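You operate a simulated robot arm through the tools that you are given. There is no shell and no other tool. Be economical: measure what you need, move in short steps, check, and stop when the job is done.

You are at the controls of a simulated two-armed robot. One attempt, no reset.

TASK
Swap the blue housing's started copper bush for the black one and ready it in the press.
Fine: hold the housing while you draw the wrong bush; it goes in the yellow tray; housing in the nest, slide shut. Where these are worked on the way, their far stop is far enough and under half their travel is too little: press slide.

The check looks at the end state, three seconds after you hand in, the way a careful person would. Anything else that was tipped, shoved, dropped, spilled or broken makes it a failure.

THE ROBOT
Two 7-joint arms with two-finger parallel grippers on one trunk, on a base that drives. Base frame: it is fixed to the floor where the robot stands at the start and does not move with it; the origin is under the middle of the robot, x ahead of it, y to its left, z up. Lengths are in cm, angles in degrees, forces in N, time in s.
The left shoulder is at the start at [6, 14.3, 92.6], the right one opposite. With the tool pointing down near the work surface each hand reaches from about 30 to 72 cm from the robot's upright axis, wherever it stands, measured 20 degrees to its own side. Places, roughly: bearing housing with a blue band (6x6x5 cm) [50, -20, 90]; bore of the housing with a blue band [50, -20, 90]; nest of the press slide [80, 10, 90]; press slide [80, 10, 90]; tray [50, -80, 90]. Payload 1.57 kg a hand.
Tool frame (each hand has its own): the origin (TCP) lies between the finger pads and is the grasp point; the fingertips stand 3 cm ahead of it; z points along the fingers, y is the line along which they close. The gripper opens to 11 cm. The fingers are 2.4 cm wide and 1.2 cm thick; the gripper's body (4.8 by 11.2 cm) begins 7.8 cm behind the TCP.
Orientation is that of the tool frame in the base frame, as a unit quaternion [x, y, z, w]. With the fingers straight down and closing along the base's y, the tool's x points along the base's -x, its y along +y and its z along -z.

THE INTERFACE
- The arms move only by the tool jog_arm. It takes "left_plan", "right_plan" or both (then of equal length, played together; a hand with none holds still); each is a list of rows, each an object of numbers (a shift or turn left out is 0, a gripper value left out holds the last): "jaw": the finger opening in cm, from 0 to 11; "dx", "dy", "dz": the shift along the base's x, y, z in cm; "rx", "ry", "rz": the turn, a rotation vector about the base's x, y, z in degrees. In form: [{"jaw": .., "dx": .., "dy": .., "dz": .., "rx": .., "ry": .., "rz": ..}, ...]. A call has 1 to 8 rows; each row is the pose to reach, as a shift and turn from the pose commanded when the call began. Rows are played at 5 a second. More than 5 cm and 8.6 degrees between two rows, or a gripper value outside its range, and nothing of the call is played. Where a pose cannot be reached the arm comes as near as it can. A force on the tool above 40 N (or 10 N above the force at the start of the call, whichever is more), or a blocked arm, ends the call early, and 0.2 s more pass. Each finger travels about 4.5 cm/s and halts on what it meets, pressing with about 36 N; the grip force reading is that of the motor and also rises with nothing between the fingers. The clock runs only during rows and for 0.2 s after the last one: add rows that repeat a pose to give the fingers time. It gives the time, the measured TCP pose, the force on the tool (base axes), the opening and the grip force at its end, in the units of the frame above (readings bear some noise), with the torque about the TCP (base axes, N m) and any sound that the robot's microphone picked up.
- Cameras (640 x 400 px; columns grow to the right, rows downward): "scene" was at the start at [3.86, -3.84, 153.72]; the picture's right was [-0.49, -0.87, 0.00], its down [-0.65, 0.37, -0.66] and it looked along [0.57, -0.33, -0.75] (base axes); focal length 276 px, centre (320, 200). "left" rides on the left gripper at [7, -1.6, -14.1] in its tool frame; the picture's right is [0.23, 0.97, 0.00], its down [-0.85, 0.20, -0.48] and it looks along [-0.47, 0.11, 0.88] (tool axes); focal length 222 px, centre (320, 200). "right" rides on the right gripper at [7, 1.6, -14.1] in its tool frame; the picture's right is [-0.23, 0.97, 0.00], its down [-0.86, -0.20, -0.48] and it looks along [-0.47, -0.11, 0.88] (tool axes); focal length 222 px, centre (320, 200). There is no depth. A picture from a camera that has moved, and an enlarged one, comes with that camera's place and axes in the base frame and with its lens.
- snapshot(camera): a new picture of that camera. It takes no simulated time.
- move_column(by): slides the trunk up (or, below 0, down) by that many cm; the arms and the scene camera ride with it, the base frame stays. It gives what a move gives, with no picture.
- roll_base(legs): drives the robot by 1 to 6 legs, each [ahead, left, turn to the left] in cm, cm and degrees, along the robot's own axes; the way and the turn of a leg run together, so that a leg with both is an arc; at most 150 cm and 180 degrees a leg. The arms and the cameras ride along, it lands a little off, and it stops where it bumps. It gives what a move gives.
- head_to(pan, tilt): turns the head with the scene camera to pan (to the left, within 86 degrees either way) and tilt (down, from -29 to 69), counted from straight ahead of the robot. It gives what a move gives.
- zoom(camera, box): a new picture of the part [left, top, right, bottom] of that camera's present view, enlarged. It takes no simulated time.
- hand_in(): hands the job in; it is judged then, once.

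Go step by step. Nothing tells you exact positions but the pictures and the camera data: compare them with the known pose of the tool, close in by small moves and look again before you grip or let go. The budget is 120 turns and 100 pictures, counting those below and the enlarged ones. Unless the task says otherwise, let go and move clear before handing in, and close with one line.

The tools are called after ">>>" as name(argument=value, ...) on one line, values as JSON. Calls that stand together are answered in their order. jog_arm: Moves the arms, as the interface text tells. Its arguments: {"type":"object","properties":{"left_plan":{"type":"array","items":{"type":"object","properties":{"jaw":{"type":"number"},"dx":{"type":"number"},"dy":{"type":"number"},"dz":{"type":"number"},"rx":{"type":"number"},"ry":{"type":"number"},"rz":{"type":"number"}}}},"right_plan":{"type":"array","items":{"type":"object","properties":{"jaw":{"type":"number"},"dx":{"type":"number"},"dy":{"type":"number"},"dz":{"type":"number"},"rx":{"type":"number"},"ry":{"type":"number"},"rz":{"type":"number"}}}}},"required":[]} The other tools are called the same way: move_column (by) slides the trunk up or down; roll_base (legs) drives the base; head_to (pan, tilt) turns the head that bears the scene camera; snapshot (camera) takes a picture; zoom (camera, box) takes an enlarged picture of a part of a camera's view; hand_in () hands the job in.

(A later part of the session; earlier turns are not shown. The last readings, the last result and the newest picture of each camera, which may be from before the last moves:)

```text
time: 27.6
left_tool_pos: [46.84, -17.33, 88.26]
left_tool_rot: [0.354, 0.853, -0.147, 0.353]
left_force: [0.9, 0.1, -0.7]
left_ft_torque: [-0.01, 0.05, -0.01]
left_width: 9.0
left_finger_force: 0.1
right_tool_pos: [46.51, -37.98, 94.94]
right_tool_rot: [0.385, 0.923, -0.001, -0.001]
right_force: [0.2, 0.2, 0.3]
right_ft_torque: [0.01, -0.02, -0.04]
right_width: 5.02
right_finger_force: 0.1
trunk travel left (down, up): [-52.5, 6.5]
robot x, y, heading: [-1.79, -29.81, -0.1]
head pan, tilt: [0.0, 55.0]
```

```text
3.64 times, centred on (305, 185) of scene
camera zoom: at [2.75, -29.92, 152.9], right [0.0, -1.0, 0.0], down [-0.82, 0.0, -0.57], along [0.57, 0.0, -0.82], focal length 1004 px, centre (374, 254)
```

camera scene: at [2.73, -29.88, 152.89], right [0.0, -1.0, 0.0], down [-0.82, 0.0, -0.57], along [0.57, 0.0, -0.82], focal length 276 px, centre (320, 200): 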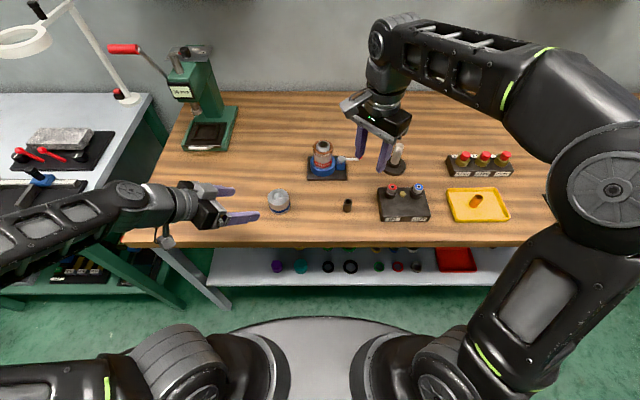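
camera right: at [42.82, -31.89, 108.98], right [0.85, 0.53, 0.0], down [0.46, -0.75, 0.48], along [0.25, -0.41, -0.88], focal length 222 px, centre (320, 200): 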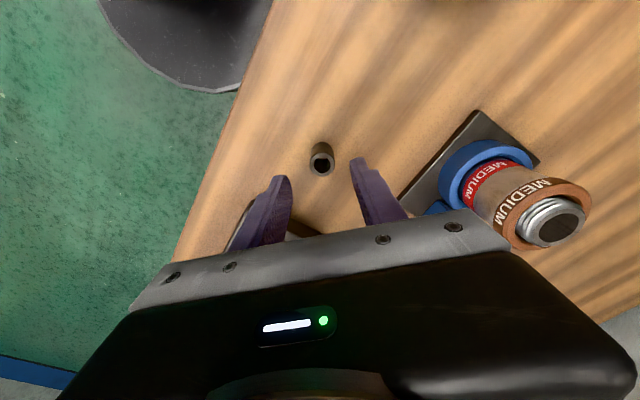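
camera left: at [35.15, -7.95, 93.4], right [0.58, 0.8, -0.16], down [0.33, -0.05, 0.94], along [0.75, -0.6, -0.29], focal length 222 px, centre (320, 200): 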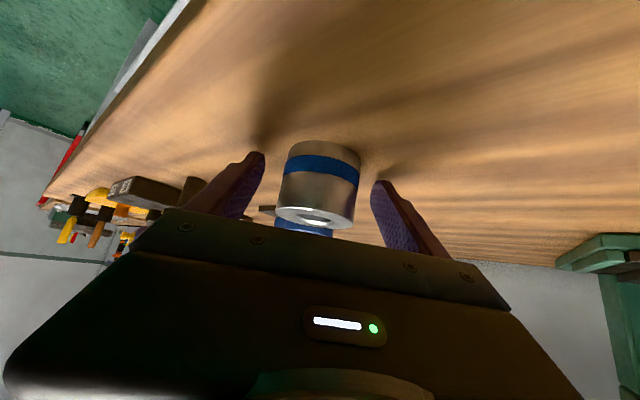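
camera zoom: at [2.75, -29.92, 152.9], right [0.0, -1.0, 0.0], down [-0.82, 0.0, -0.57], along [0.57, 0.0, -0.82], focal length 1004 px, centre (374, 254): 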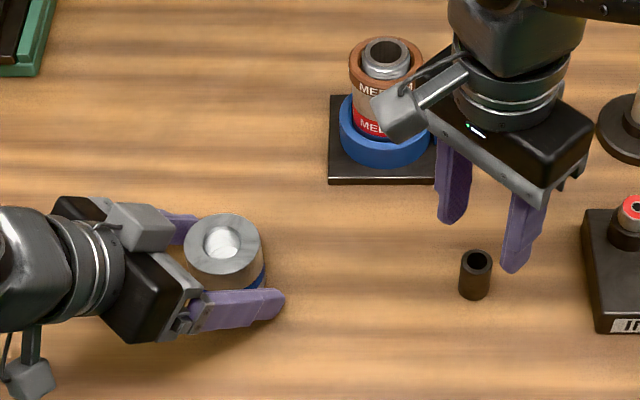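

The black bush is about 0.35 cm to the +y of my right TCP. I'll correct, lower to z 90.3 and close both hands.

>>> jog_arm(left_plan=[{"jaw": 7}, {"jaw": 5.5}, {"jaw": 5}, {"jaw": 5}, {"jaw": 5}, {"jaw": 5}, {"jaw": 5}], right_plan=[{"dy": 0.35, "dz": -2}, {"dy": 0.35, "dz": -4}, {"dy": 0.35, "dz": -4.6}, {"dy": 0.35, "dz": -4.6}, {"dy": 0.35, "dz": -4.6, "jaw": 3.5}, {"dy": 0.35, "dz": -4.6, "jaw": 1.8}, {"dy": 0.35, "dz": -4.6, "jaw": 1.8}])

>>> snapshot(camera="right")

>>> zoom(camera="scene", box=[230, 130, 380, 240])

```text
time: 29.2
left_tool_pos: [46.9, -17.34, 88.26]
left_tool_rot: [0.354, 0.853, -0.147, 0.354]
left_force: [0.4, 0.4, -0.6]
left_ft_torque: [0.05, -0.04, 0.0]
left_width: 5.8
left_finger_force: 36.0
right_tool_pos: [46.49, -37.56, 90.3]
right_tool_rot: [0.383, 0.924, 0.0, 0.0]
right_force: [0.7, 0.7, 0.2]
right_ft_torque: [0.0, 0.03, -0.01]
right_width: 2.34
right_finger_force: 23.7
trunk travel left (down, up): [-52.5, 6.5]
robot x, y, heading: [-1.41, -29.99, -0.2]
head pan, tilt: [0.0, 55.0]
```

```text
61 pictures are left
camera right: at [42.81, -31.4, 104.41], right [0.85, 0.53, 0.0], down [0.46, -0.75, 0.48], along [0.25, -0.41, -0.88], focal length 222 px, centre (320, 200)
```

right: 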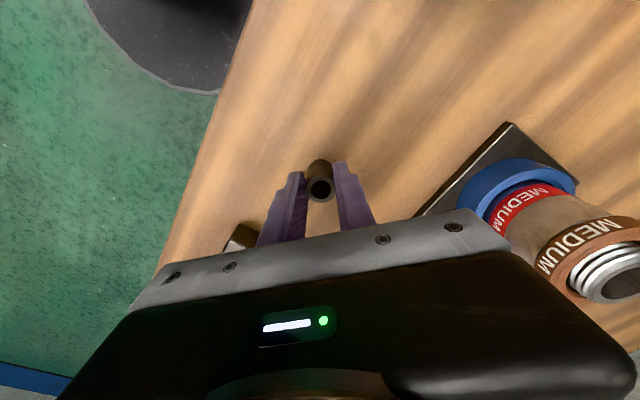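

```text
3.64 times, centred on (305, 185) of scene
camera zoom: at [2.76, -29.87, 152.89], right [0.0, -1.0, 0.0], down [-0.82, 0.0, -0.57], along [0.57, 0.0, -0.82], focal length 1004 px, centre (374, 254)
```

zoom: 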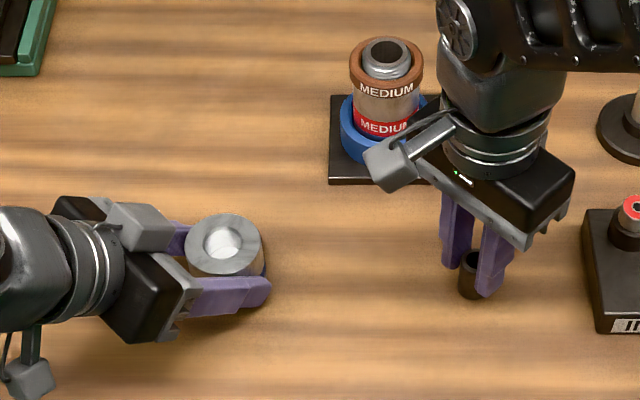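

Both grips hold, and the black bush sits in the right hand exactly as the copper one did. The copper one came out at TCP (47.38, -17.93), so I'll hover there and verify.

>>> jog_arm(right_plan=[{"dz": 1.5}, {"dz": 5}, {"dz": 10}, {"dz": 12, "dy": 4.5, "dx": 0.3}, {"dz": 12, "dy": 9, "dx": 0.6}, {"dz": 12, "dy": 13.5, "dx": 0.9}, {"dz": 12, "dy": 18, "dx": 0.9}, {"dz": 12, "dy": 19.62, "dx": 0.88}])

>>> jog_arm(right_plan=[{"dz": -2}, {"dz": -4}, {"dz": -5.2}, {"dz": -5.2}])

>>> snapshot(camera="right")

>>> zoom(camera="scene", box=[250, 140, 340, 220])

>>> zoom(camera="right", box=[260, 120, 380, 220])

```text
time: 31.0
left_tool_pos: [46.88, -17.36, 88.35]
left_tool_rot: [0.354, 0.853, -0.147, 0.354]
left_force: [0.2, 0.7, 0.3]
left_ft_torque: [0.07, 0.0, 0.02]
left_width: 5.8
left_finger_force: 35.8
right_tool_pos: [47.41, -17.89, 102.22]
right_tool_rot: [0.384, 0.923, 0.0, 0.0]
right_force: [0.7, 0.4, 0.0]
right_ft_torque: [0.03, 0.03, -0.02]
right_width: 2.3
right_finger_force: 35.6
trunk travel left (down, up): [-52.5, 6.5]
robot x, y, heading: [-1.65, -30.11, 0.1]
head pan, tilt: [0.0, 55.0]
```

```text
time: 32.0
left_tool_pos: [46.73, -17.26, 88.37]
left_tool_rot: [0.354, 0.854, -0.146, 0.353]
left_force: [-0.6, 0.2, 0.5]
left_ft_torque: [0.06, -0.02, -0.02]
left_width: 5.81
left_finger_force: 35.9
right_tool_pos: [47.3, -17.9, 96.95]
right_tool_rot: [0.384, 0.924, 0.0, 0.0]
right_force: [0.0, 1.1, -1.6]
right_ft_torque: [-0.03, 0.0, 0.0]
right_width: 2.29
right_finger_force: 35.7
trunk travel left (down, up): [-52.5, 6.5]
robot x, y, heading: [-1.65, -30.25, -0.1]
head pan, tilt: [0.0, 55.0]
```

```text
59 pictures are left
camera right: at [43.63, -11.73, 111.13], right [0.85, 0.53, 0.0], down [0.46, -0.75, 0.48], along [0.25, -0.41, -0.88], focal length 222 px, centre (320, 200)
```

right: 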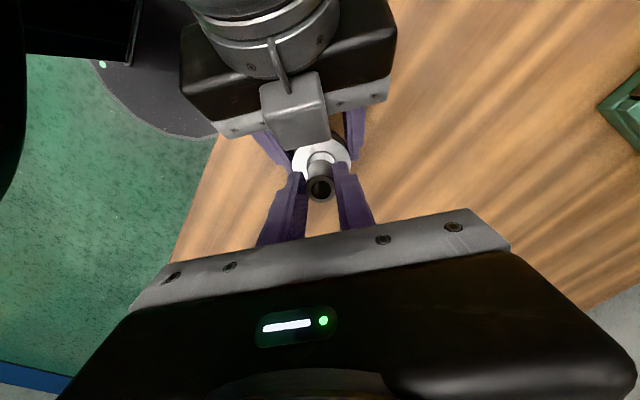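

```text
5.00 times, centred on (295, 180) of scene
camera zoom: at [2.75, -29.86, 152.89], right [0.0, -1.0, 0.0], down [-0.82, 0.0, -0.57], along [0.57, 0.0, -0.82], focal length 1381 px, centre (445, 300)
```

zoom: 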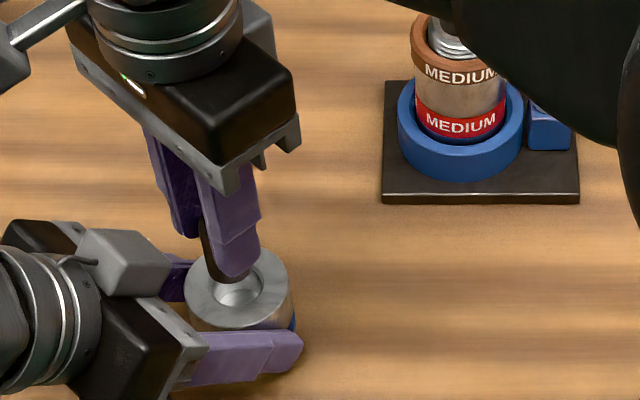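

```text
4.00 times, centred on (320, 170) of right
camera zoom: at [43.63, -11.73, 111.13], right [0.85, 0.53, 0.0], down [0.46, -0.75, 0.48], along [0.25, -0.41, -0.88], focal length 888 px, centre (320, 320)
```

zoom: 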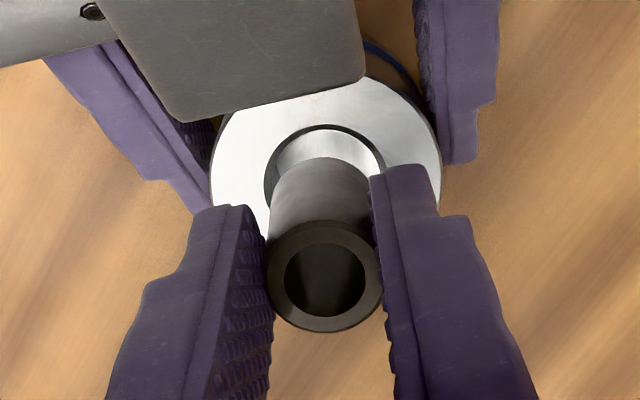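

Bush and bore line up within my measurement, and this matches where the copper one came out. I'll lower in small steps and feel for the seat.

>>> jog_arm(right_plan=[{"dz": -0.8}, {"dz": -1.3}, {"dz": -1.6}, {"dz": -1.9}, {"dz": -2.1}, {"dz": -2.1}])

>>> zoom(camera="right", box=[260, 120, 380, 220])

```text
time: 33.4
left_tool_pos: [46.87, -17.34, 88.4]
left_tool_rot: [0.354, 0.853, -0.147, 0.354]
left_force: [0.2, 0.7, -0.1]
left_ft_torque: [0.04, -0.01, -0.01]
left_width: 5.81
left_finger_force: 35.4
right_tool_pos: [47.39, -18.02, 94.96]
right_tool_rot: [0.383, 0.924, 0.0, -0.001]
right_force: [-0.3, 0.3, 0.1]
right_ft_torque: [-0.01, 0.02, 0.01]
right_width: 2.26
right_finger_force: 35.6
trunk travel left (down, up): [-52.5, 6.5]
robot x, y, heading: [-1.42, -30.03, -0.2]
head pan, tilt: [0.0, 55.0]
```

```text
4.00 times, centred on (320, 170) of right
camera zoom: at [43.67, -11.74, 109.1], right [0.85, 0.53, 0.0], down [0.46, -0.75, 0.48], along [0.25, -0.41, -0.88], focal length 888 px, centre (320, 320)
```

zoom: 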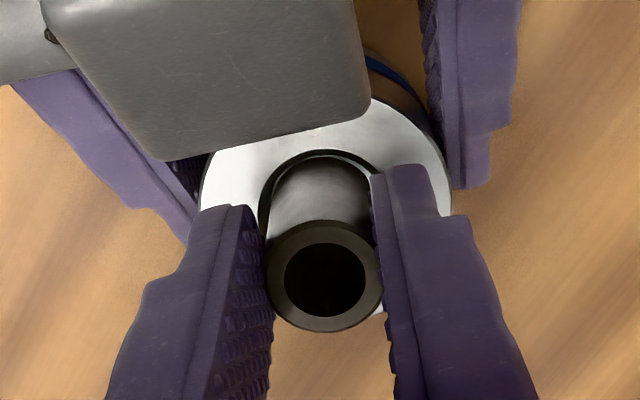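

Nicely concentric with no contact force yet, so the bush is entering. I'll continue down in small steps.

>>> jog_arm(right_plan=[{"dz": -0.2}, {"dz": -0.4}, {"dz": -0.55}, {"dz": -0.7}, {"dz": -0.7}])

```text
time: 34.6
left_tool_pos: [46.88, -17.32, 88.22]
left_tool_rot: [0.354, 0.853, -0.147, 0.354]
left_force: [0.2, 2.9, -4.4]
left_ft_torque: [0.09, -0.21, -0.03]
left_width: 5.82
left_finger_force: 35.7
right_tool_pos: [47.53, -17.86, 94.44]
right_tool_rot: [0.384, 0.923, 0.0, 0.001]
right_force: [1.8, -4.9, 12.2]
right_ft_torque: [-0.3, -0.12, -0.02]
right_width: 2.31
right_finger_force: 35.7
trunk travel left (down, up): [-52.5, 6.5]
robot x, y, heading: [-1.19, -29.81, -0.1]
head pan, tilt: [0.0, 55.0]
```

Contact at 12 N with a small sideways force. I'll ease the hand toward -y a little and press slightly more to see whether it settles.

>>> jog_arm(right_plan=[{"dz": 0.1, "dy": -0.1}, {"dz": -0.1, "dy": -0.12, "dx": 0.03}, {"dz": -0.25, "dy": -0.12, "dx": 0.03}, {"dz": -0.25, "dy": -0.12, "dx": 0.03}])

>>> zoom(camera="right", box=[260, 120, 380, 220])

>>> zoom(camera="scene", box=[250, 140, 340, 220])

```text
time: 35.6
left_tool_pos: [46.8, -17.35, 88.29]
left_tool_rot: [0.354, 0.853, -0.147, 0.354]
left_force: [0.9, 1.4, -9.1]
left_ft_torque: [0.46, -0.05, 0.01]
left_width: 5.85
left_finger_force: 36.1
right_tool_pos: [47.44, -17.96, 94.22]
right_tool_rot: [0.384, 0.923, 0.001, 0.0]
right_force: [1.4, 1.0, 20.0]
right_ft_torque: [0.08, -0.2, 0.02]
right_width: 2.31
right_finger_force: 34.6
trunk travel left (down, up): [-52.5, 6.5]
robot x, y, heading: [-1.38, -29.97, -0.3]
head pan, tilt: [0.0, 55.0]
```

```text
4.00 times, centred on (320, 170) of right
camera zoom: at [43.67, -11.81, 108.28], right [0.85, 0.53, 0.0], down [0.46, -0.75, 0.48], along [0.25, -0.41, -0.88], focal length 888 px, centre (320, 320)
```

zoom: 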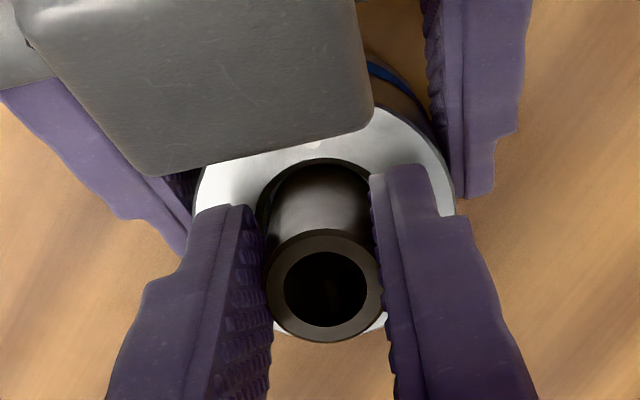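

```text
5.00 times, centred on (295, 180) of scene
camera zoom: at [2.71, -29.86, 152.9], right [0.0, -1.0, 0.0], down [-0.82, 0.0, -0.57], along [0.57, 0.0, -0.82], focal length 1381 px, centre (445, 300)
```

zoom: 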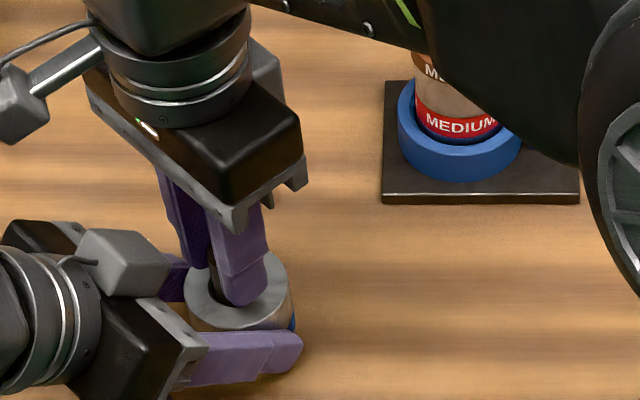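

It meets firm resistance at the same depth the copper one stood, so the black bush is started. I'll ease off, open the right hand and rise to check it.

>>> jog_arm(right_plan=[{"dz": 0.15}, {"dz": 0.15, "jaw": 3}, {"dz": 0.15, "jaw": 5}, {"dz": 0.15, "jaw": 5}, {"dz": 3, "jaw": 5}, {"dz": 7, "jaw": 5}, {"dz": 11, "jaw": 5}, {"dz": 14, "jaw": 5}])

>>> zoom(camera="right", box=[260, 80, 380, 180])

>>> zoom(camera="scene", box=[250, 140, 340, 220])

```text
time: 37.4
left_tool_pos: [46.79, -17.4, 88.26]
left_tool_rot: [0.354, 0.853, -0.146, 0.354]
left_force: [0.3, 0.2, -0.2]
left_ft_torque: [0.05, 0.01, 0.03]
left_width: 5.82
left_finger_force: 35.8
right_tool_pos: [47.35, -18.14, 105.1]
right_tool_rot: [0.384, 0.924, 0.001, 0.0]
right_force: [-0.3, -0.9, 0.0]
right_ft_torque: [0.0, 0.0, 0.01]
right_width: 4.99
right_finger_force: 0.0
right hand out of reach, approached as far as the arm can: row 8
trunk travel left (down, up): [-52.5, 6.5]
robot x, y, heading: [-1.29, -30.13, 0.0]
head pan, tilt: [0.0, 55.0]
```

```text
4.00 times, centred on (320, 130) of right
camera zoom: at [43.66, -11.95, 119.19], right [0.85, 0.53, 0.0], down [0.46, -0.75, 0.48], along [0.25, -0.41, -0.88], focal length 888 px, centre (320, 480)
```

zoom: 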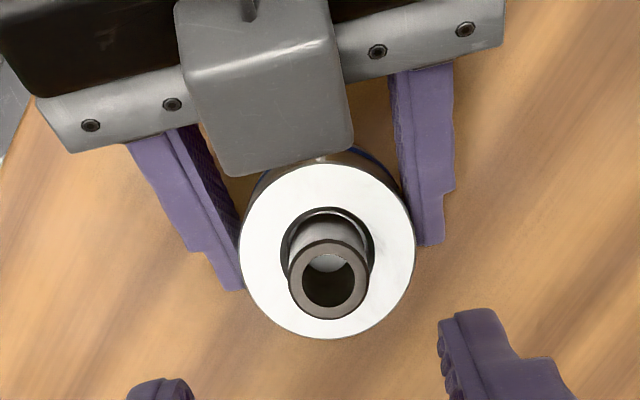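

```text
5.00 times, centred on (295, 180) of scene
camera zoom: at [2.75, -29.86, 152.89], right [0.0, -1.0, 0.0], down [-0.82, 0.0, -0.57], along [0.57, 0.0, -0.82], focal length 1381 px, centre (445, 300)
```

zoom: 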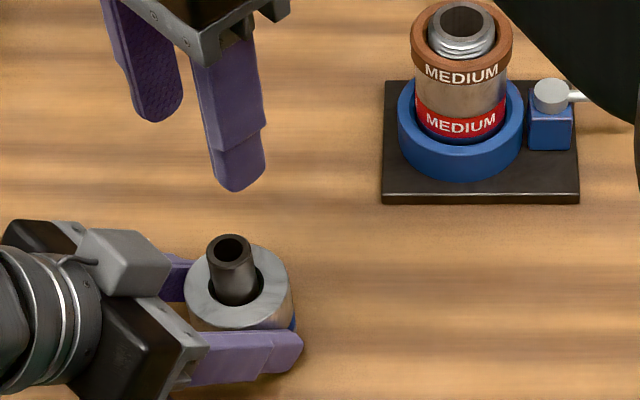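

The black bush stands straight in the bore. Next I'll free the left hand, move the right clear, and go to the press to open the slide.

>>> jog_arm(left_plan=[{"jaw": 6.5}, {"jaw": 8}, {"jaw": 9}, {"jaw": 9}, {"dx": -1.5, "dy": 1.5, "dz": 2.12}, {"dx": -3.5, "dy": 3.5, "dz": 4.95}, {"dx": -6, "dy": 6, "dz": 8.5}, {"dx": -8, "dy": 8, "dz": 12}], right_plan=[{"dy": -4}, {"dy": -8, "dx": -1}, {"dy": -12, "dx": -2}, {"dy": -16, "dx": -4}, {"dy": -20, "dx": -6}, {"dy": -24, "dx": -8}, {"dy": -28, "dx": -9}, {"dy": -32, "dx": -9}])

>>> roll_base(legs=[[0.5, 24, 0]])

>>> head_to(pan=15, tilt=45)

>>> snapshot(camera="scene")

```text
refused: row 7 steps farther than a row can; nothing moved
```

```text
time: 39.1
left_tool_pos: [47.39, 6.58, 88.33]
left_tool_rot: [0.355, 0.853, -0.147, 0.353]
left_force: [-0.1, 0.8, -0.2]
left_ft_torque: [0.06, -0.01, 0.0]
left_width: 5.84
left_finger_force: 35.8
right_tool_pos: [47.93, 5.81, 105.07]
right_tool_rot: [0.383, 0.924, 0.0, 0.001]
right_force: [0.0, 0.2, 0.1]
right_ft_torque: [-0.02, -0.02, 0.0]
right_width: 5.02
right_finger_force: 0.0
trunk travel left (down, up): [-52.5, 6.5]
robot x, y, heading: [-0.87, -5.92, -0.3]
head pan, tilt: [0.0, 55.0]
```

```text
time: 39.9
left_tool_pos: [47.37, 6.52, 88.35]
left_tool_rot: [0.355, 0.853, -0.147, 0.354]
left_force: [-0.5, 1.7, 0.1]
left_ft_torque: [0.13, -0.05, -0.01]
left_width: 5.84
left_finger_force: 36.1
right_tool_pos: [47.93, 5.82, 105.12]
right_tool_rot: [0.385, 0.923, 0.0, 0.0]
right_force: [-0.3, -0.6, -0.6]
right_ft_torque: [0.03, 0.01, 0.01]
right_width: 5.03
right_finger_force: 0.1
trunk travel left (down, up): [-52.5, 6.5]
robot x, y, heading: [-1.07, -5.79, -0.5]
head pan, tilt: [15.0, 45.0]
```

```text
51 pictures are left
camera scene: at [3.96, -3.82, 154.23], right [0.25, -0.97, 0.0], down [-0.68, -0.18, -0.71], along [0.68, 0.18, -0.71], focal length 276 px, centre (320, 200)
```

scene: 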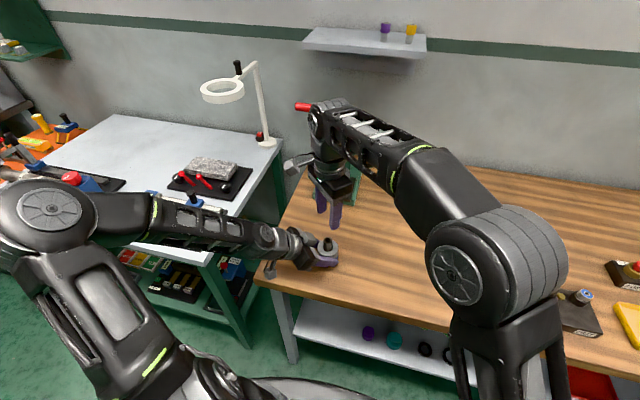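

My arm call was refused because I sized a row too large, and I'd sent the base drive in the same batch. The base moved while the left hand still gripped the housing and dragged it 24 cm along the bare table. I'll check that nothing suffered before going on.

>>> zoom(camera="scene", box=[270, 170, 390, 280])

>>> zoom(camera="right", box=[260, 80, 380, 180])

```text
3.64 times, centred on (330, 225) of scene
camera zoom: at [3.96, -3.82, 154.23], right [0.25, -0.97, 0.0], down [-0.68, -0.18, -0.71], along [0.68, 0.18, -0.71], focal length 1004 px, centre (284, 109)
```

zoom: 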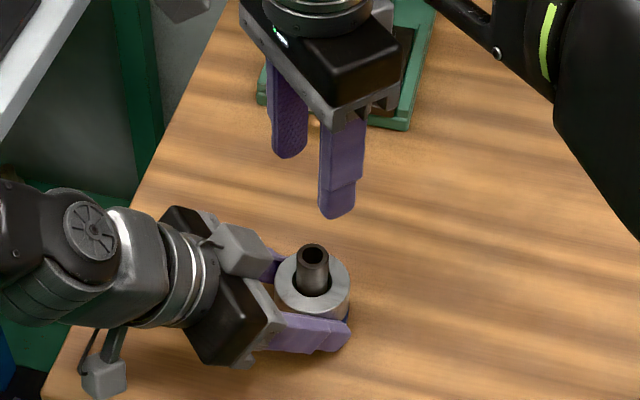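

```text
4.00 times, centred on (320, 130) of right
camera zoom: at [44.25, 11.93, 119.15], right [0.85, 0.52, 0.0], down [0.46, -0.75, 0.48], along [0.25, -0.41, -0.88], focal length 888 px, centre (320, 480)
```

zoom: 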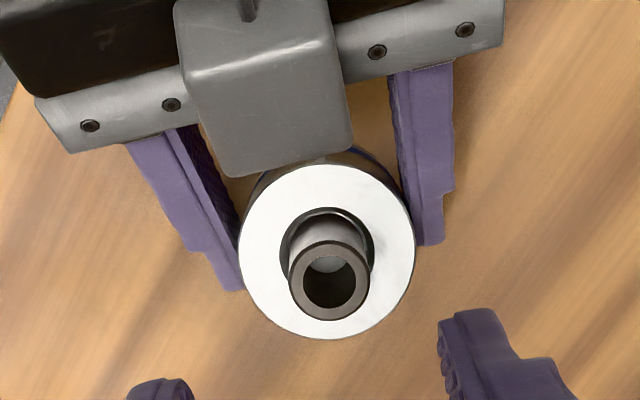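

Nothing was disturbed: the bush is still seated upright and the housing is unmoved in the grip. I'll take the right hand clear first, then carry the housing aside so the slide has room to open.

>>> jog_arm(right_plan=[{"dy": -4}, {"dy": -8, "dx": -1}, {"dy": -12, "dx": -2}, {"dy": -16, "dx": -4}, {"dy": -20, "dx": -6}, {"dy": -24, "dx": -8}, {"dy": -28, "dx": -9}, {"dy": -32, "dx": -9}])

```text
time: 41.7
left_tool_pos: [47.29, 6.45, 88.36]
left_tool_rot: [0.355, 0.853, -0.147, 0.353]
left_force: [0.1, -0.8, 0.2]
left_ft_torque: [-0.03, -0.05, -0.03]
left_width: 5.79
left_finger_force: 36.2
right_tool_pos: [39.01, -26.37, 104.84]
right_tool_rot: [0.384, 0.923, 0.0, 0.001]
right_force: [-0.1, 0.3, 0.3]
right_ft_torque: [0.02, -0.03, 0.01]
right_width: 5.01
right_finger_force: 0.0
trunk travel left (down, up): [-52.5, 6.5]
robot x, y, heading: [-1.16, -5.58, -0.2]
head pan, tilt: [15.0, 45.0]
```

Right hand is clear. I'll lift the housing 1.5 cm, carry it 15 cm right and set it back at the same height.

>>> jog_arm(left_plan=[{"dz": 0.7}, {"dz": 1.5, "dy": -1}, {"dz": 1.5, "dy": -5}, {"dz": 1.5, "dy": -9}, {"dz": 1.5, "dy": -13}, {"dz": 1.5, "dy": -15}, {"dz": 0.5, "dy": -15}, {"dz": 0.05, "dy": -15}], right_plan=[{"dy": -2}, {"dy": -4}, {"dy": -6}, {"dy": -8}, {"dy": -10}, {"dy": -12}, {"dy": -12}, {"dy": -12}])

>>> snapshot(camera="scene")

>>> zoom(camera="scene", box=[300, 80, 400, 170])

```text
time: 43.5
left_tool_pos: [47.42, -8.49, 88.38]
left_tool_rot: [0.355, 0.853, -0.147, 0.354]
left_force: [-0.7, 0.4, -2.5]
left_ft_torque: [0.02, 0.05, 0.0]
left_width: 5.8
left_finger_force: 36.0
right_tool_pos: [39.02, -38.33, 105.04]
right_tool_rot: [0.384, 0.923, 0.0, 0.001]
right_force: [0.1, -0.2, -0.7]
right_ft_torque: [0.0, 0.0, -0.05]
right_width: 5.02
right_finger_force: 0.0
trunk travel left (down, up): [-52.5, 6.5]
robot x, y, heading: [-1.12, -5.62, -0.2]
head pan, tilt: [15.0, 45.0]
```

```text
48 pictures are left
camera scene: at [3.99, -3.86, 154.23], right [0.26, -0.97, 0.0], down [-0.68, -0.18, -0.71], along [0.68, 0.18, -0.71], focal length 276 px, centre (320, 200)
```

scene: 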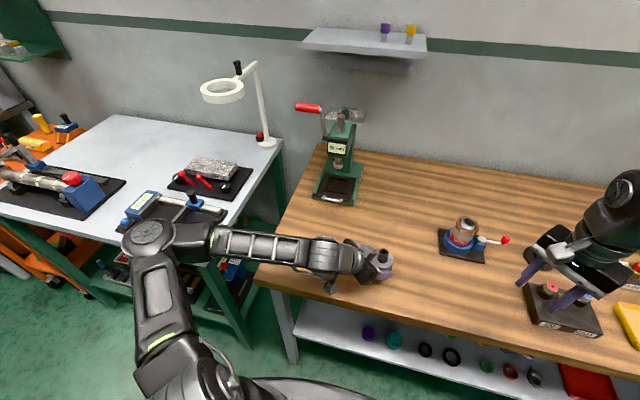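

```text
4.44 times, centred on (350, 125) of scene
camera zoom: at [3.99, -3.86, 154.23], right [0.26, -0.97, 0.0], down [-0.68, -0.18, -0.71], along [0.68, 0.18, -0.71], focal length 1227 px, centre (187, 533)
```

zoom: 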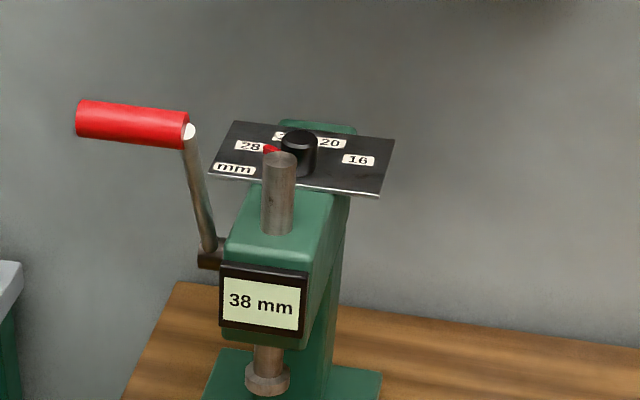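

Housing is back down. Let me look closely at the slide and handle, and release the housing.

>>> jog_arm(left_plan=[{"jaw": 6.5}, {"jaw": 8}, {"jaw": 9}, {"jaw": 9}, {"dx": -1.5, "dy": 1.5, "dz": 2.12}, {"dx": -3.5, "dy": 3.5, "dz": 4.9}, {"dx": -5.5, "dy": 5.5, "dz": 7.7}, {"dx": -7, "dy": 7, "dz": 11}])

>>> zoom(camera="scene", box=[300, 150, 370, 220])

>>> zoom(camera="scene", box=[330, 220, 430, 310])

```text
time: 45.3
left_tool_pos: [40.74, -1.27, 99.52]
left_tool_rot: [0.356, 0.853, -0.15, 0.352]
left_force: [0.8, 0.7, 0.1]
left_ft_torque: [0.02, 0.0, -0.05]
left_width: 8.98
left_finger_force: 0.0
left hand out of reach, approached as far as the arm can: row 8
right_tool_pos: [39.08, -38.06, 105.14]
right_tool_rot: [0.384, 0.923, 0.0, 0.001]
right_force: [-0.2, 0.0, 0.4]
right_ft_torque: [-0.07, 0.02, -0.01]
right_width: 4.99
right_finger_force: 0.0
trunk travel left (down, up): [-52.5, 6.5]
robot x, y, heading: [-0.6, -6.01, -0.2]
head pan, tilt: [15.0, 45.0]
```

```text
5.71 times, centred on (335, 185) of scene
camera zoom: at [4.03, -3.55, 154.22], right [0.26, -0.97, 0.0], down [-0.68, -0.18, -0.71], along [0.68, 0.18, -0.71], focal length 1578 px, centre (234, 286)
```

zoom: 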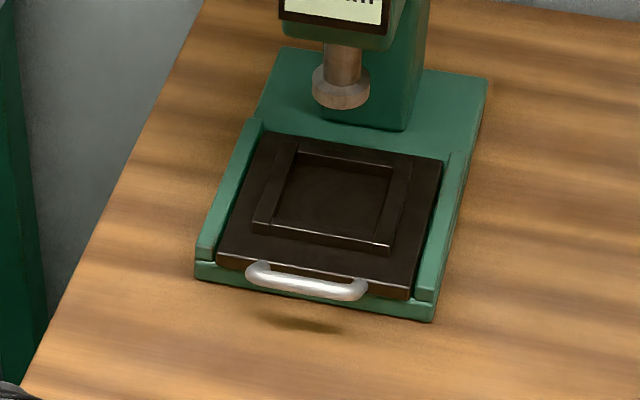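

```text
4.44 times, centred on (380, 265) of scene
camera zoom: at [4.03, -3.55, 154.22], right [0.26, -0.97, 0.0], down [-0.68, -0.18, -0.71], along [0.68, 0.18, -0.71], focal length 1227 px, centre (53, -89)
```

zoom: 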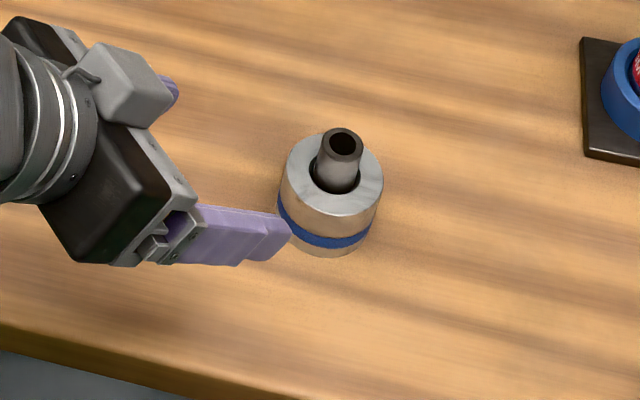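

The slide is shut with its nest under the ram. The handle is a U-bar across y near (70, 9.3), z about 87. I'll bring the left hand back to vertical.

>>> jog_arm(left_plan=[{"rx": 5.3, "ry": 5.3, "dy": 1, "dz": 1}, {"rx": 10.6, "ry": 10.6, "dy": 2, "dz": 2}, {"rx": 15.9, "ry": 15.9, "dy": 3, "dz": 3}, {"rx": 21.2, "ry": 21.2, "dy": 4, "dz": 4}, {"rx": 26.5, "ry": 26.5, "dy": 5, "dz": 4}, {"rx": 31.8, "ry": 31.8, "dy": 6, "dz": 4}])

>>> jog_arm(left_plan=[{"rz": 7.5, "dx": 3}, {"rz": 15, "dx": 6, "dy": 1}, {"rz": 22.5, "dx": 9, "dy": 2}, {"rz": 30, "dx": 12, "dy": 3}, {"rz": 37.5, "dx": 15, "dy": 4}, {"rz": 45, "dx": 18, "dy": 4.5}, {"rz": 45, "dx": 20, "dy": 4.5}])

>>> snapshot(camera="left")

```text
time: 46.7
left_tool_pos: [39.18, 6.02, 103.52]
left_tool_rot: [0.382, 0.924, 0.0, 0.002]
left_force: [-0.1, -0.1, 0.2]
left_ft_torque: [-0.01, -0.04, 0.02]
left_width: 9.01
left_finger_force: 0.0
left hand out of reach, approached as far as the arm can: row 6
right_tool_pos: [38.8, -38.36, 105.07]
right_tool_rot: [0.385, 0.923, 0.001, 0.001]
right_force: [-0.3, 0.2, 0.2]
right_ft_torque: [0.02, -0.03, -0.01]
right_width: 5.02
right_finger_force: 0.0
trunk travel left (down, up): [-52.5, 6.5]
robot x, y, heading: [-0.92, -6.23, -0.5]
head pan, tilt: [15.0, 45.0]
```

```text
time: 48.3
left_tool_pos: [48.14, 16.55, 100.55]
left_tool_rot: [0.0, 1.0, -0.003, 0.002]
left_force: [0.3, 0.9, -0.5]
left_ft_torque: [-0.01, 0.03, 0.02]
left_width: 9.01
left_finger_force: 0.0
left hand out of reach, approached as far as the arm can: row 1, 2, 3, 4, 5, 6, 7
right_tool_pos: [38.85, -38.34, 105.02]
right_tool_rot: [0.384, 0.923, 0.0, 0.0]
right_force: [0.8, -0.1, 0.5]
right_ft_torque: [-0.01, 0.0, 0.0]
right_width: 5.03
right_finger_force: 0.0
trunk travel left (down, up): [-52.5, 6.5]
robot x, y, heading: [-1.19, -6.24, -0.1]
head pan, tilt: [15.0, 45.0]
```

```text
44 pictures are left
camera left: at [41.2, 14.89, 114.75], right [-0.23, 0.97, -0.01], down [0.85, 0.2, 0.48], along [0.47, 0.1, -0.88], focal length 222 px, centre (320, 200)
```

left: 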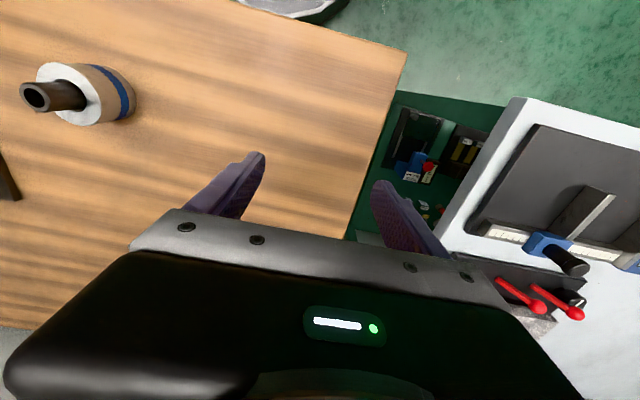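

The arm got stuck near a joint limit and stopped short at (48, 16.5). I'll try moving it ahead in smaller bits.

>>> jog_arm(left_plan=[{"dx": 2, "dy": -2, "dz": 1}, {"dx": 4, "dy": -4, "dz": 2}, {"dx": 6, "dy": -6, "dz": 2}, {"dx": 8, "dy": -7, "dz": 2}, {"dx": 10, "dy": -7.5, "dz": 2}])

>>> snapshot(camera="scene")

```text
time: 49.5
left_tool_pos: [47.58, 15.35, 100.65]
left_tool_rot: [0.002, 1.0, -0.003, 0.003]
left_force: [0.8, -1.3, 0.6]
left_ft_torque: [-0.02, 0.02, -0.03]
left_width: 9.01
left_finger_force: 0.1
left hand out of reach, approached as far as the arm can: row 1, 2, 3, 4, 5
right_tool_pos: [39.09, -38.3, 105.04]
right_tool_rot: [0.384, 0.923, 0.001, 0.001]
right_force: [0.3, 0.0, -0.1]
right_ft_torque: [0.0, 0.03, -0.01]
right_width: 5.0
right_finger_force: 0.1
trunk travel left (down, up): [-52.5, 6.5]
robot x, y, heading: [-1.31, -5.87, -0.3]
head pan, tilt: [15.0, 45.0]
```

```text
43 pictures are left
camera scene: at [3.96, -3.85, 154.23], right [0.26, -0.97, 0.0], down [-0.68, -0.18, -0.71], along [0.68, 0.18, -0.71], focal length 276 px, centre (320, 200)
```

scene: 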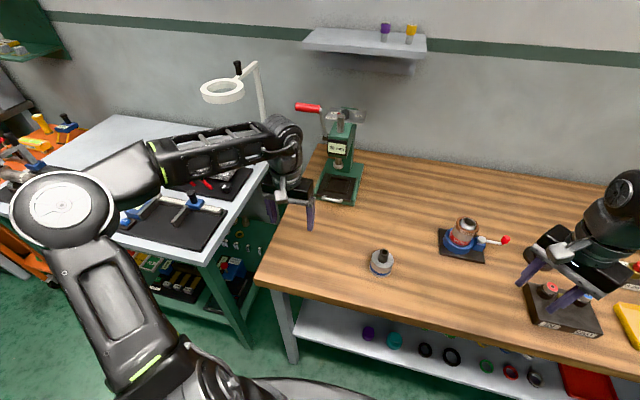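

The hand may be fighting a joint limit with the elbow swung out. I'll try backing off and up, toward the known-good starting posture.

>>> jog_arm(left_plan=[{"dx": -3, "dy": 0, "dz": 1}, {"dx": -6, "dy": 0, "dz": 2}, {"dx": -9, "dy": 0, "dz": 3}, {"dx": -12, "dy": 0, "dz": 4}, {"dx": -12, "dy": 0, "dz": 4}])

```text
time: 50.7
left_tool_pos: [35.59, 14.91, 104.39]
left_tool_rot: [0.002, 1.0, -0.001, 0.0]
left_force: [0.2, -0.7, 0.4]
left_ft_torque: [-0.04, -0.01, -0.02]
left_width: 9.03
left_finger_force: 0.0
right_tool_pos: [39.09, -38.33, 104.98]
right_tool_rot: [0.384, 0.923, -0.001, 0.0]
right_force: [-0.2, 0.1, -0.4]
right_ft_torque: [-0.06, -0.01, -0.03]
right_width: 5.03
right_finger_force: 0.1
trunk travel left (down, up): [-52.5, 6.5]
robot x, y, heading: [-0.96, -5.87, -0.0]
head pan, tilt: [15.0, 45.0]
```

That worked, and deltas count from the achieved pose. I'll shift right first, then ahead.

>>> jog_arm(left_plan=[{"dy": -3, "dz": 1}, {"dy": -6, "dz": 1}, {"dy": -9, "dz": 1}, {"dy": -9, "dz": 1, "dx": 4}, {"dy": -9, "dz": 1, "dx": 8}, {"dy": -9, "dz": 1, "dx": 12}, {"dy": -9, "dz": 1, "dx": 16}, {"dy": -9, "dz": 1, "dx": 20}])

>>> snapshot(camera="scene")

```text
time: 52.5
left_tool_pos: [55.69, 6.1, 105.28]
left_tool_rot: [0.002, 1.0, -0.002, -0.001]
left_force: [-0.3, -0.1, 0.2]
left_ft_torque: [0.01, 0.03, -0.01]
left_width: 9.0
left_finger_force: 0.1
right_tool_pos: [39.17, -38.29, 104.86]
right_tool_rot: [0.384, 0.923, 0.0, 0.0]
right_force: [0.0, 0.3, -0.5]
right_ft_torque: [-0.03, 0.04, -0.03]
right_width: 5.01
right_finger_force: 0.1
trunk travel left (down, up): [-52.5, 6.5]
robot x, y, heading: [-0.69, -6.15, -0.4]
head pan, tilt: [15.0, 45.0]
```

```text
42 pictures are left
camera scene: at [4.06, -3.89, 154.23], right [0.26, -0.97, 0.0], down [-0.68, -0.18, -0.71], along [0.68, 0.18, -0.71], focal length 276 px, centre (320, 200)
```

scene: 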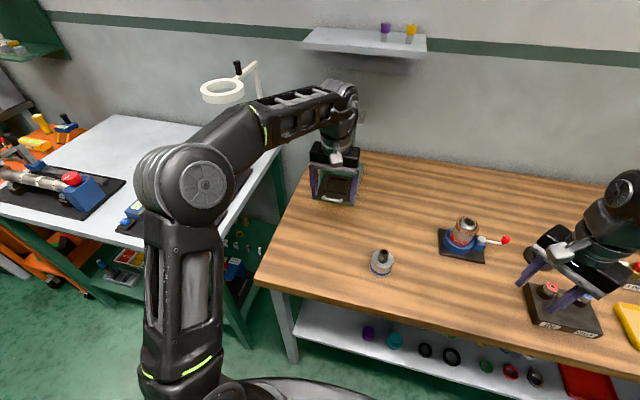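

The arm is back in its elbow-up posture at (55.7, 6.1). I'll view the handle from the left camera.

>>> snapshot(camera="left")

>>> jog_arm(left_plan=[{"dx": 2, "dy": 1}, {"dx": 4, "dy": 2}, {"dx": 6, "dy": 3}, {"dx": 6, "dy": 3, "dz": -3}, {"dx": 6, "dy": 3, "dz": -3}])

>>> snapshot(camera="left")

```text
41 pictures are left
camera left: at [48.69, 4.51, 119.5], right [-0.22, 0.97, 0.0], down [0.86, 0.2, 0.48], along [0.47, 0.1, -0.88], focal length 222 px, centre (320, 200)
```

left: 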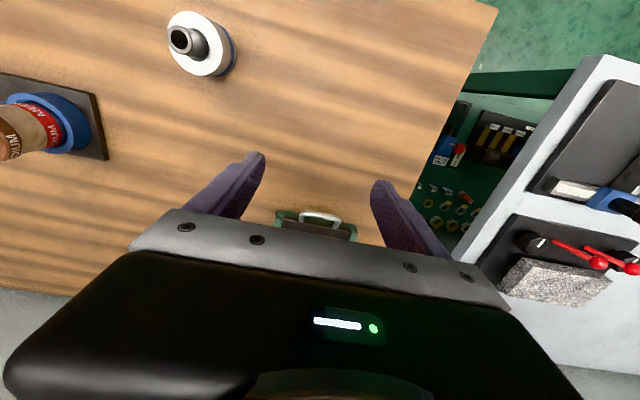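

```text
time: 53.7
left_tool_pos: [61.46, 9.29, 102.28]
left_tool_rot: [0.002, 1.0, -0.002, 0.004]
left_force: [0.1, 0.5, 0.0]
left_ft_torque: [0.0, 0.03, 0.02]
left_width: 8.96
left_finger_force: 0.0
left hand out of reach, approached as far as the arm can: row 2, 3
right_tool_pos: [38.82, -38.3, 104.95]
right_tool_rot: [0.384, 0.923, 0.0, 0.0]
right_force: [-0.8, -0.7, -0.2]
right_ft_torque: [-0.01, 0.0, 0.01]
right_width: 5.01
right_finger_force: 0.0
trunk travel left (down, up): [-52.5, 6.5]
robot x, y, heading: [-0.77, -5.99, -0.1]
head pan, tilt: [15.0, 45.0]
```

```text
40 pictures are left
camera left: at [54.39, 7.56, 116.41], right [-0.22, 0.97, -0.01], down [0.85, 0.2, 0.48], along [0.47, 0.1, -0.88], focal length 222 px, centre (320, 200)
```

left: 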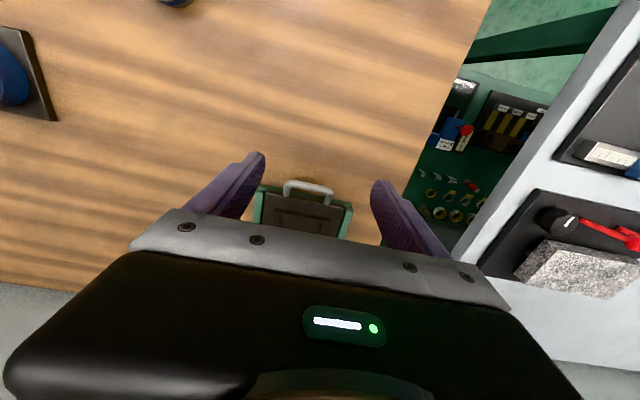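

Handle is about (69, 9). I'll enlarge it to see its gap.

>>> zoom(camera="left", box=[240, 150, 370, 240])

```text
4.44 times, centred on (305, 195) of left
camera zoom: at [54.39, 7.56, 116.41], right [-0.22, 0.97, -0.01], down [0.85, 0.2, 0.48], along [0.47, 0.1, -0.88], focal length 987 px, centre (387, 222)
```

zoom: 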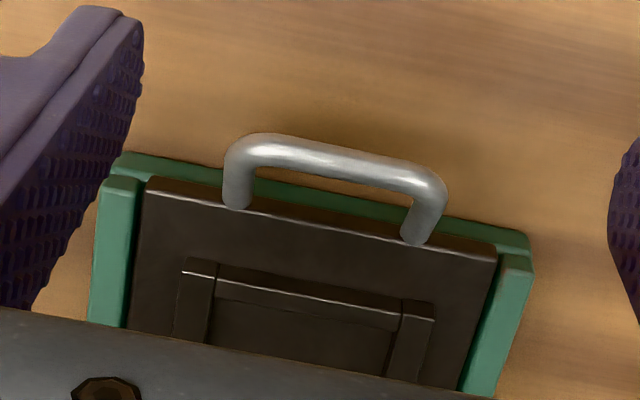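

Triangulating, the handle bar sits at about (67, 8.7, 89.5) with outer width about 7.5 cm, protruding past the base front. I'll tilt the left hand 30 degrees forward for reach and clamp the U from its outer sides.

>>> jog_arm(left_plan=[{"ry": -7.5, "dx": -0.5, "dy": -0.3, "jaw": 9.8}, {"ry": -15, "dx": -1, "dy": -0.6}, {"ry": -22.5, "dx": -1, "dy": -0.6, "dz": -1}, {"ry": -30, "dx": -1, "dy": -0.6, "dz": -2}, {"ry": -30, "dx": -1, "dy": -0.6, "dz": -2}])

>>> snapshot(camera="left")

>>> zoom(camera="scene", box=[270, 80, 400, 220])

```text
time: 54.9
left_tool_pos: [60.64, 8.57, 100.34]
left_tool_rot: [0.001, 0.966, -0.001, 0.259]
left_force: [-0.2, 1.3, -0.1]
left_ft_torque: [0.03, 0.02, -0.01]
left_width: 9.79
left_finger_force: 0.0
right_tool_pos: [38.96, -38.32, 105.12]
right_tool_rot: [0.384, 0.923, 0.0, 0.0]
right_force: [-0.2, -0.4, 0.0]
right_ft_torque: [0.0, 0.01, -0.01]
right_width: 5.04
right_finger_force: 0.1
trunk travel left (down, up): [-52.5, 6.5]
robot x, y, heading: [-1.14, -6.36, -0.5]
head pan, tilt: [15.0, 45.0]
```

```text
38 pictures are left
camera left: at [47.47, 6.9, 109.14], right [-0.19, 0.97, -0.12], down [0.5, 0.2, 0.84], along [0.84, 0.1, -0.53], focal length 222 px, centre (320, 200)
```

left: 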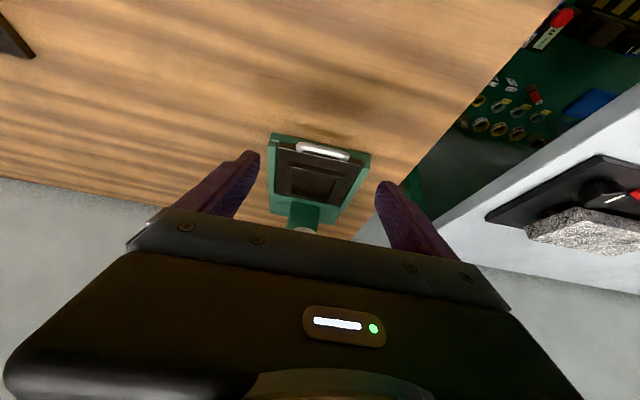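

```text
2.86 times, centred on (335, 150) of scene
camera zoom: at [3.98, -3.85, 154.23], right [0.26, -0.97, 0.0], down [-0.68, -0.18, -0.71], along [0.68, 0.18, -0.71], focal length 789 px, centre (277, 343)
```

zoom: 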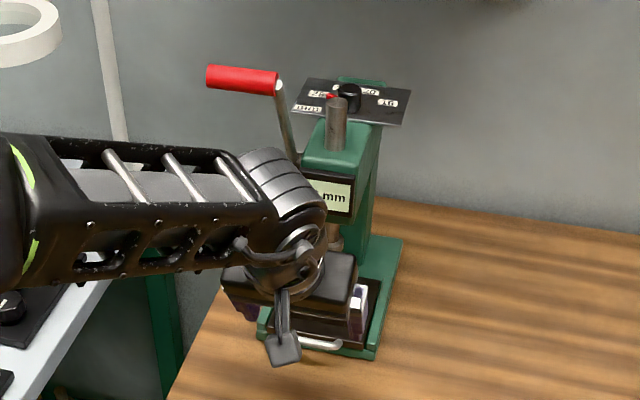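

Geometry is consistent, so I'll move in to straddle the handle at about (66.2, 8.7, 91).

>>> jog_arm(left_plan=[{"dx": 1.4, "dz": -3, "dy": 0.1}, {"dx": 2.8, "dz": -6, "dy": 0.1}, {"dx": 4.2, "dz": -8, "dy": 0.1}, {"dx": 5.6, "dz": -9.3, "dy": 0.1}, {"dx": 5.6, "dz": -9.3, "dy": 0.1}])

>>> zoom(camera="left", box=[180, 100, 460, 270])

>>> zoom(camera="scene", box=[290, 120, 390, 220])

```text
time: 56.1
left_tool_pos: [66.24, 8.62, 91.1]
left_tool_rot: [0.001, 0.966, -0.001, 0.259]
left_force: [0.5, -0.4, -0.1]
left_ft_torque: [-0.03, -0.03, 0.03]
left_width: 9.8
left_finger_force: 0.0
right_tool_pos: [39.0, -38.22, 104.98]
right_tool_rot: [0.384, 0.923, -0.001, 0.0]
right_force: [0.7, 0.6, 0.1]
right_ft_torque: [0.0, 0.03, -0.03]
right_width: 5.02
right_finger_force: 0.1
trunk travel left (down, up): [-52.5, 6.5]
robot x, y, heading: [-1.09, -5.9, -0.1]
head pan, tilt: [15.0, 45.0]
```

```text
2.29 times, centred on (320, 185) of left
camera zoom: at [53.08, 6.94, 99.89], right [-0.19, 0.97, -0.12], down [0.5, 0.2, 0.84], along [0.84, 0.1, -0.53], focal length 508 px, centre (320, 234)
```

zoom: 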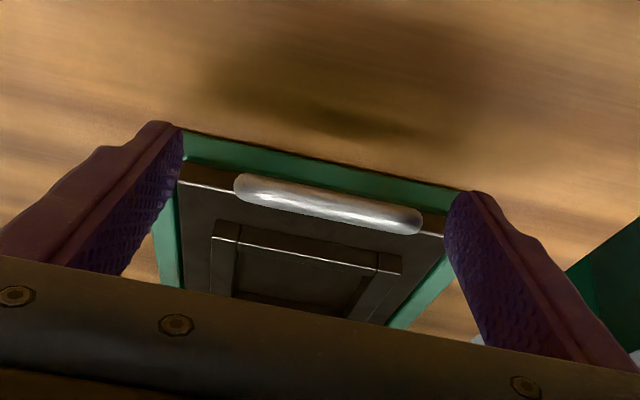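

```text
4.00 times, centred on (340, 170) of scene
camera zoom: at [3.94, -3.86, 154.24], right [0.26, -0.97, 0.0], down [-0.68, -0.18, -0.71], along [0.68, 0.18, -0.71], focal length 1105 px, centre (240, 320)
```

zoom: 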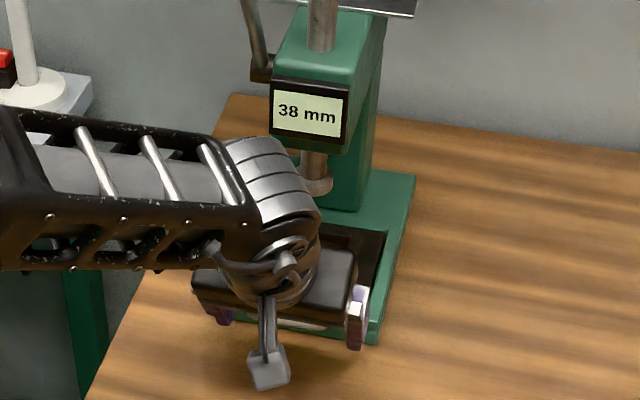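

The handle lies between the pads, about 0.3 cm toward +y. I'll correct and close on it.

>>> jog_arm(left_plan=[{"dy": 0.3}, {"dy": 0.3, "jaw": 8}, {"dy": 0.3, "jaw": 6.5}, {"dy": 0.3, "jaw": 5.5}, {"dy": 0.3, "jaw": 5.5}])

>>> zoom(camera="left", box=[180, 100, 460, 270])

```text
time: 57.3
left_tool_pos: [66.21, 8.98, 91.11]
left_tool_rot: [0.001, 0.966, 0.0, 0.259]
left_force: [1.1, 7.5, 1.0]
left_ft_torque: [0.54, -0.2, 0.35]
left_width: 6.84
left_finger_force: 30.4
right_tool_pos: [39.04, -38.26, 104.9]
right_tool_rot: [0.384, 0.923, 0.0, 0.001]
right_force: [0.1, 0.3, -1.0]
right_ft_torque: [-0.01, -0.02, -0.01]
right_width: 4.98
right_finger_force: 0.1
trunk travel left (down, up): [-52.5, 6.5]
robot x, y, heading: [-0.69, -6.03, -0.0]
head pan, tilt: [15.0, 45.0]
```

```text
2.29 times, centred on (320, 185) of left
camera zoom: at [53.09, 7.41, 99.89], right [-0.19, 0.97, -0.11], down [0.5, 0.2, 0.84], along [0.84, 0.11, -0.53], focal length 508 px, centre (320, 234)
```

zoom: 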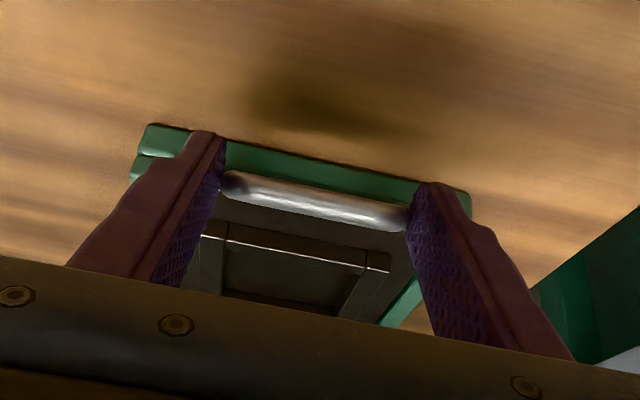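

The handle is clamped at 6.84 cm. I'll pull the slide toward me gently.

>>> jog_arm(left_plan=[{"dx": -0.7, "dy": 0.1}, {"dx": -1.5, "dy": 0.1}, {"dx": -2.5, "dy": 0.1}, {"dx": -3.5, "dy": 0.1}, {"dx": -4.5, "dy": 0.1}, {"dx": -5.5, "dy": 0.1}, {"dx": -6.5, "dy": 0.1}])

>>> zoom(camera="left", box=[180, 100, 460, 270])

>>> zoom(camera="scene", box=[290, 120, 390, 220])

```text
time: 58.9
left_tool_pos: [59.62, 9.05, 91.18]
left_tool_rot: [0.002, 0.966, -0.001, 0.259]
left_force: [-1.9, 9.7, 3.2]
left_ft_torque: [0.11, -0.16, 0.01]
left_width: 6.84
left_finger_force: 45.2
right_tool_pos: [38.91, -38.22, 104.94]
right_tool_rot: [0.384, 0.923, 0.0, 0.0]
right_force: [-0.1, 0.0, 0.1]
right_ft_torque: [-0.01, 0.02, 0.03]
right_width: 5.01
right_finger_force: 0.0
trunk travel left (down, up): [-52.5, 6.5]
robot x, y, heading: [-0.93, -6.14, -0.5]
head pan, tilt: [15.0, 45.0]
```

```text
2.29 times, centred on (320, 185) of left
camera zoom: at [46.5, 7.46, 99.9], right [-0.19, 0.97, -0.12], down [0.5, 0.2, 0.84], along [0.84, 0.1, -0.53], focal length 508 px, centre (320, 234)
```

zoom: 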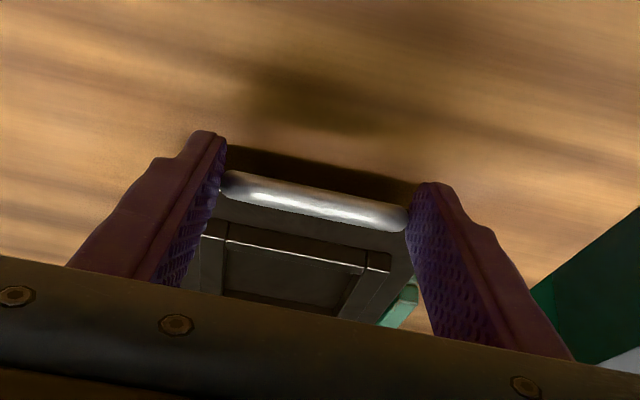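

```text
4.00 times, centred on (340, 170) of scene
camera zoom: at [3.91, -3.73, 154.24], right [0.26, -0.97, 0.0], down [-0.68, -0.18, -0.71], along [0.68, 0.18, -0.71], focal length 1105 px, centre (240, 320)
```

zoom: 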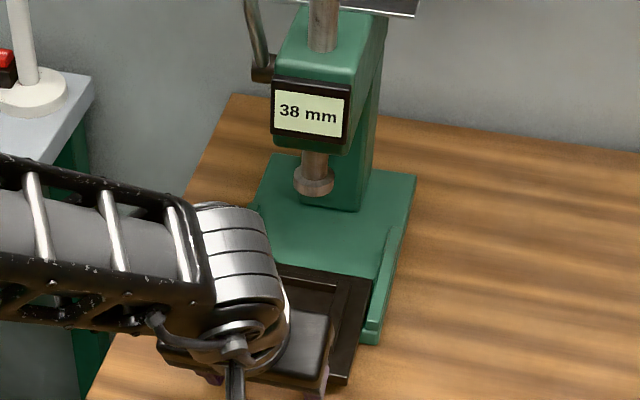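

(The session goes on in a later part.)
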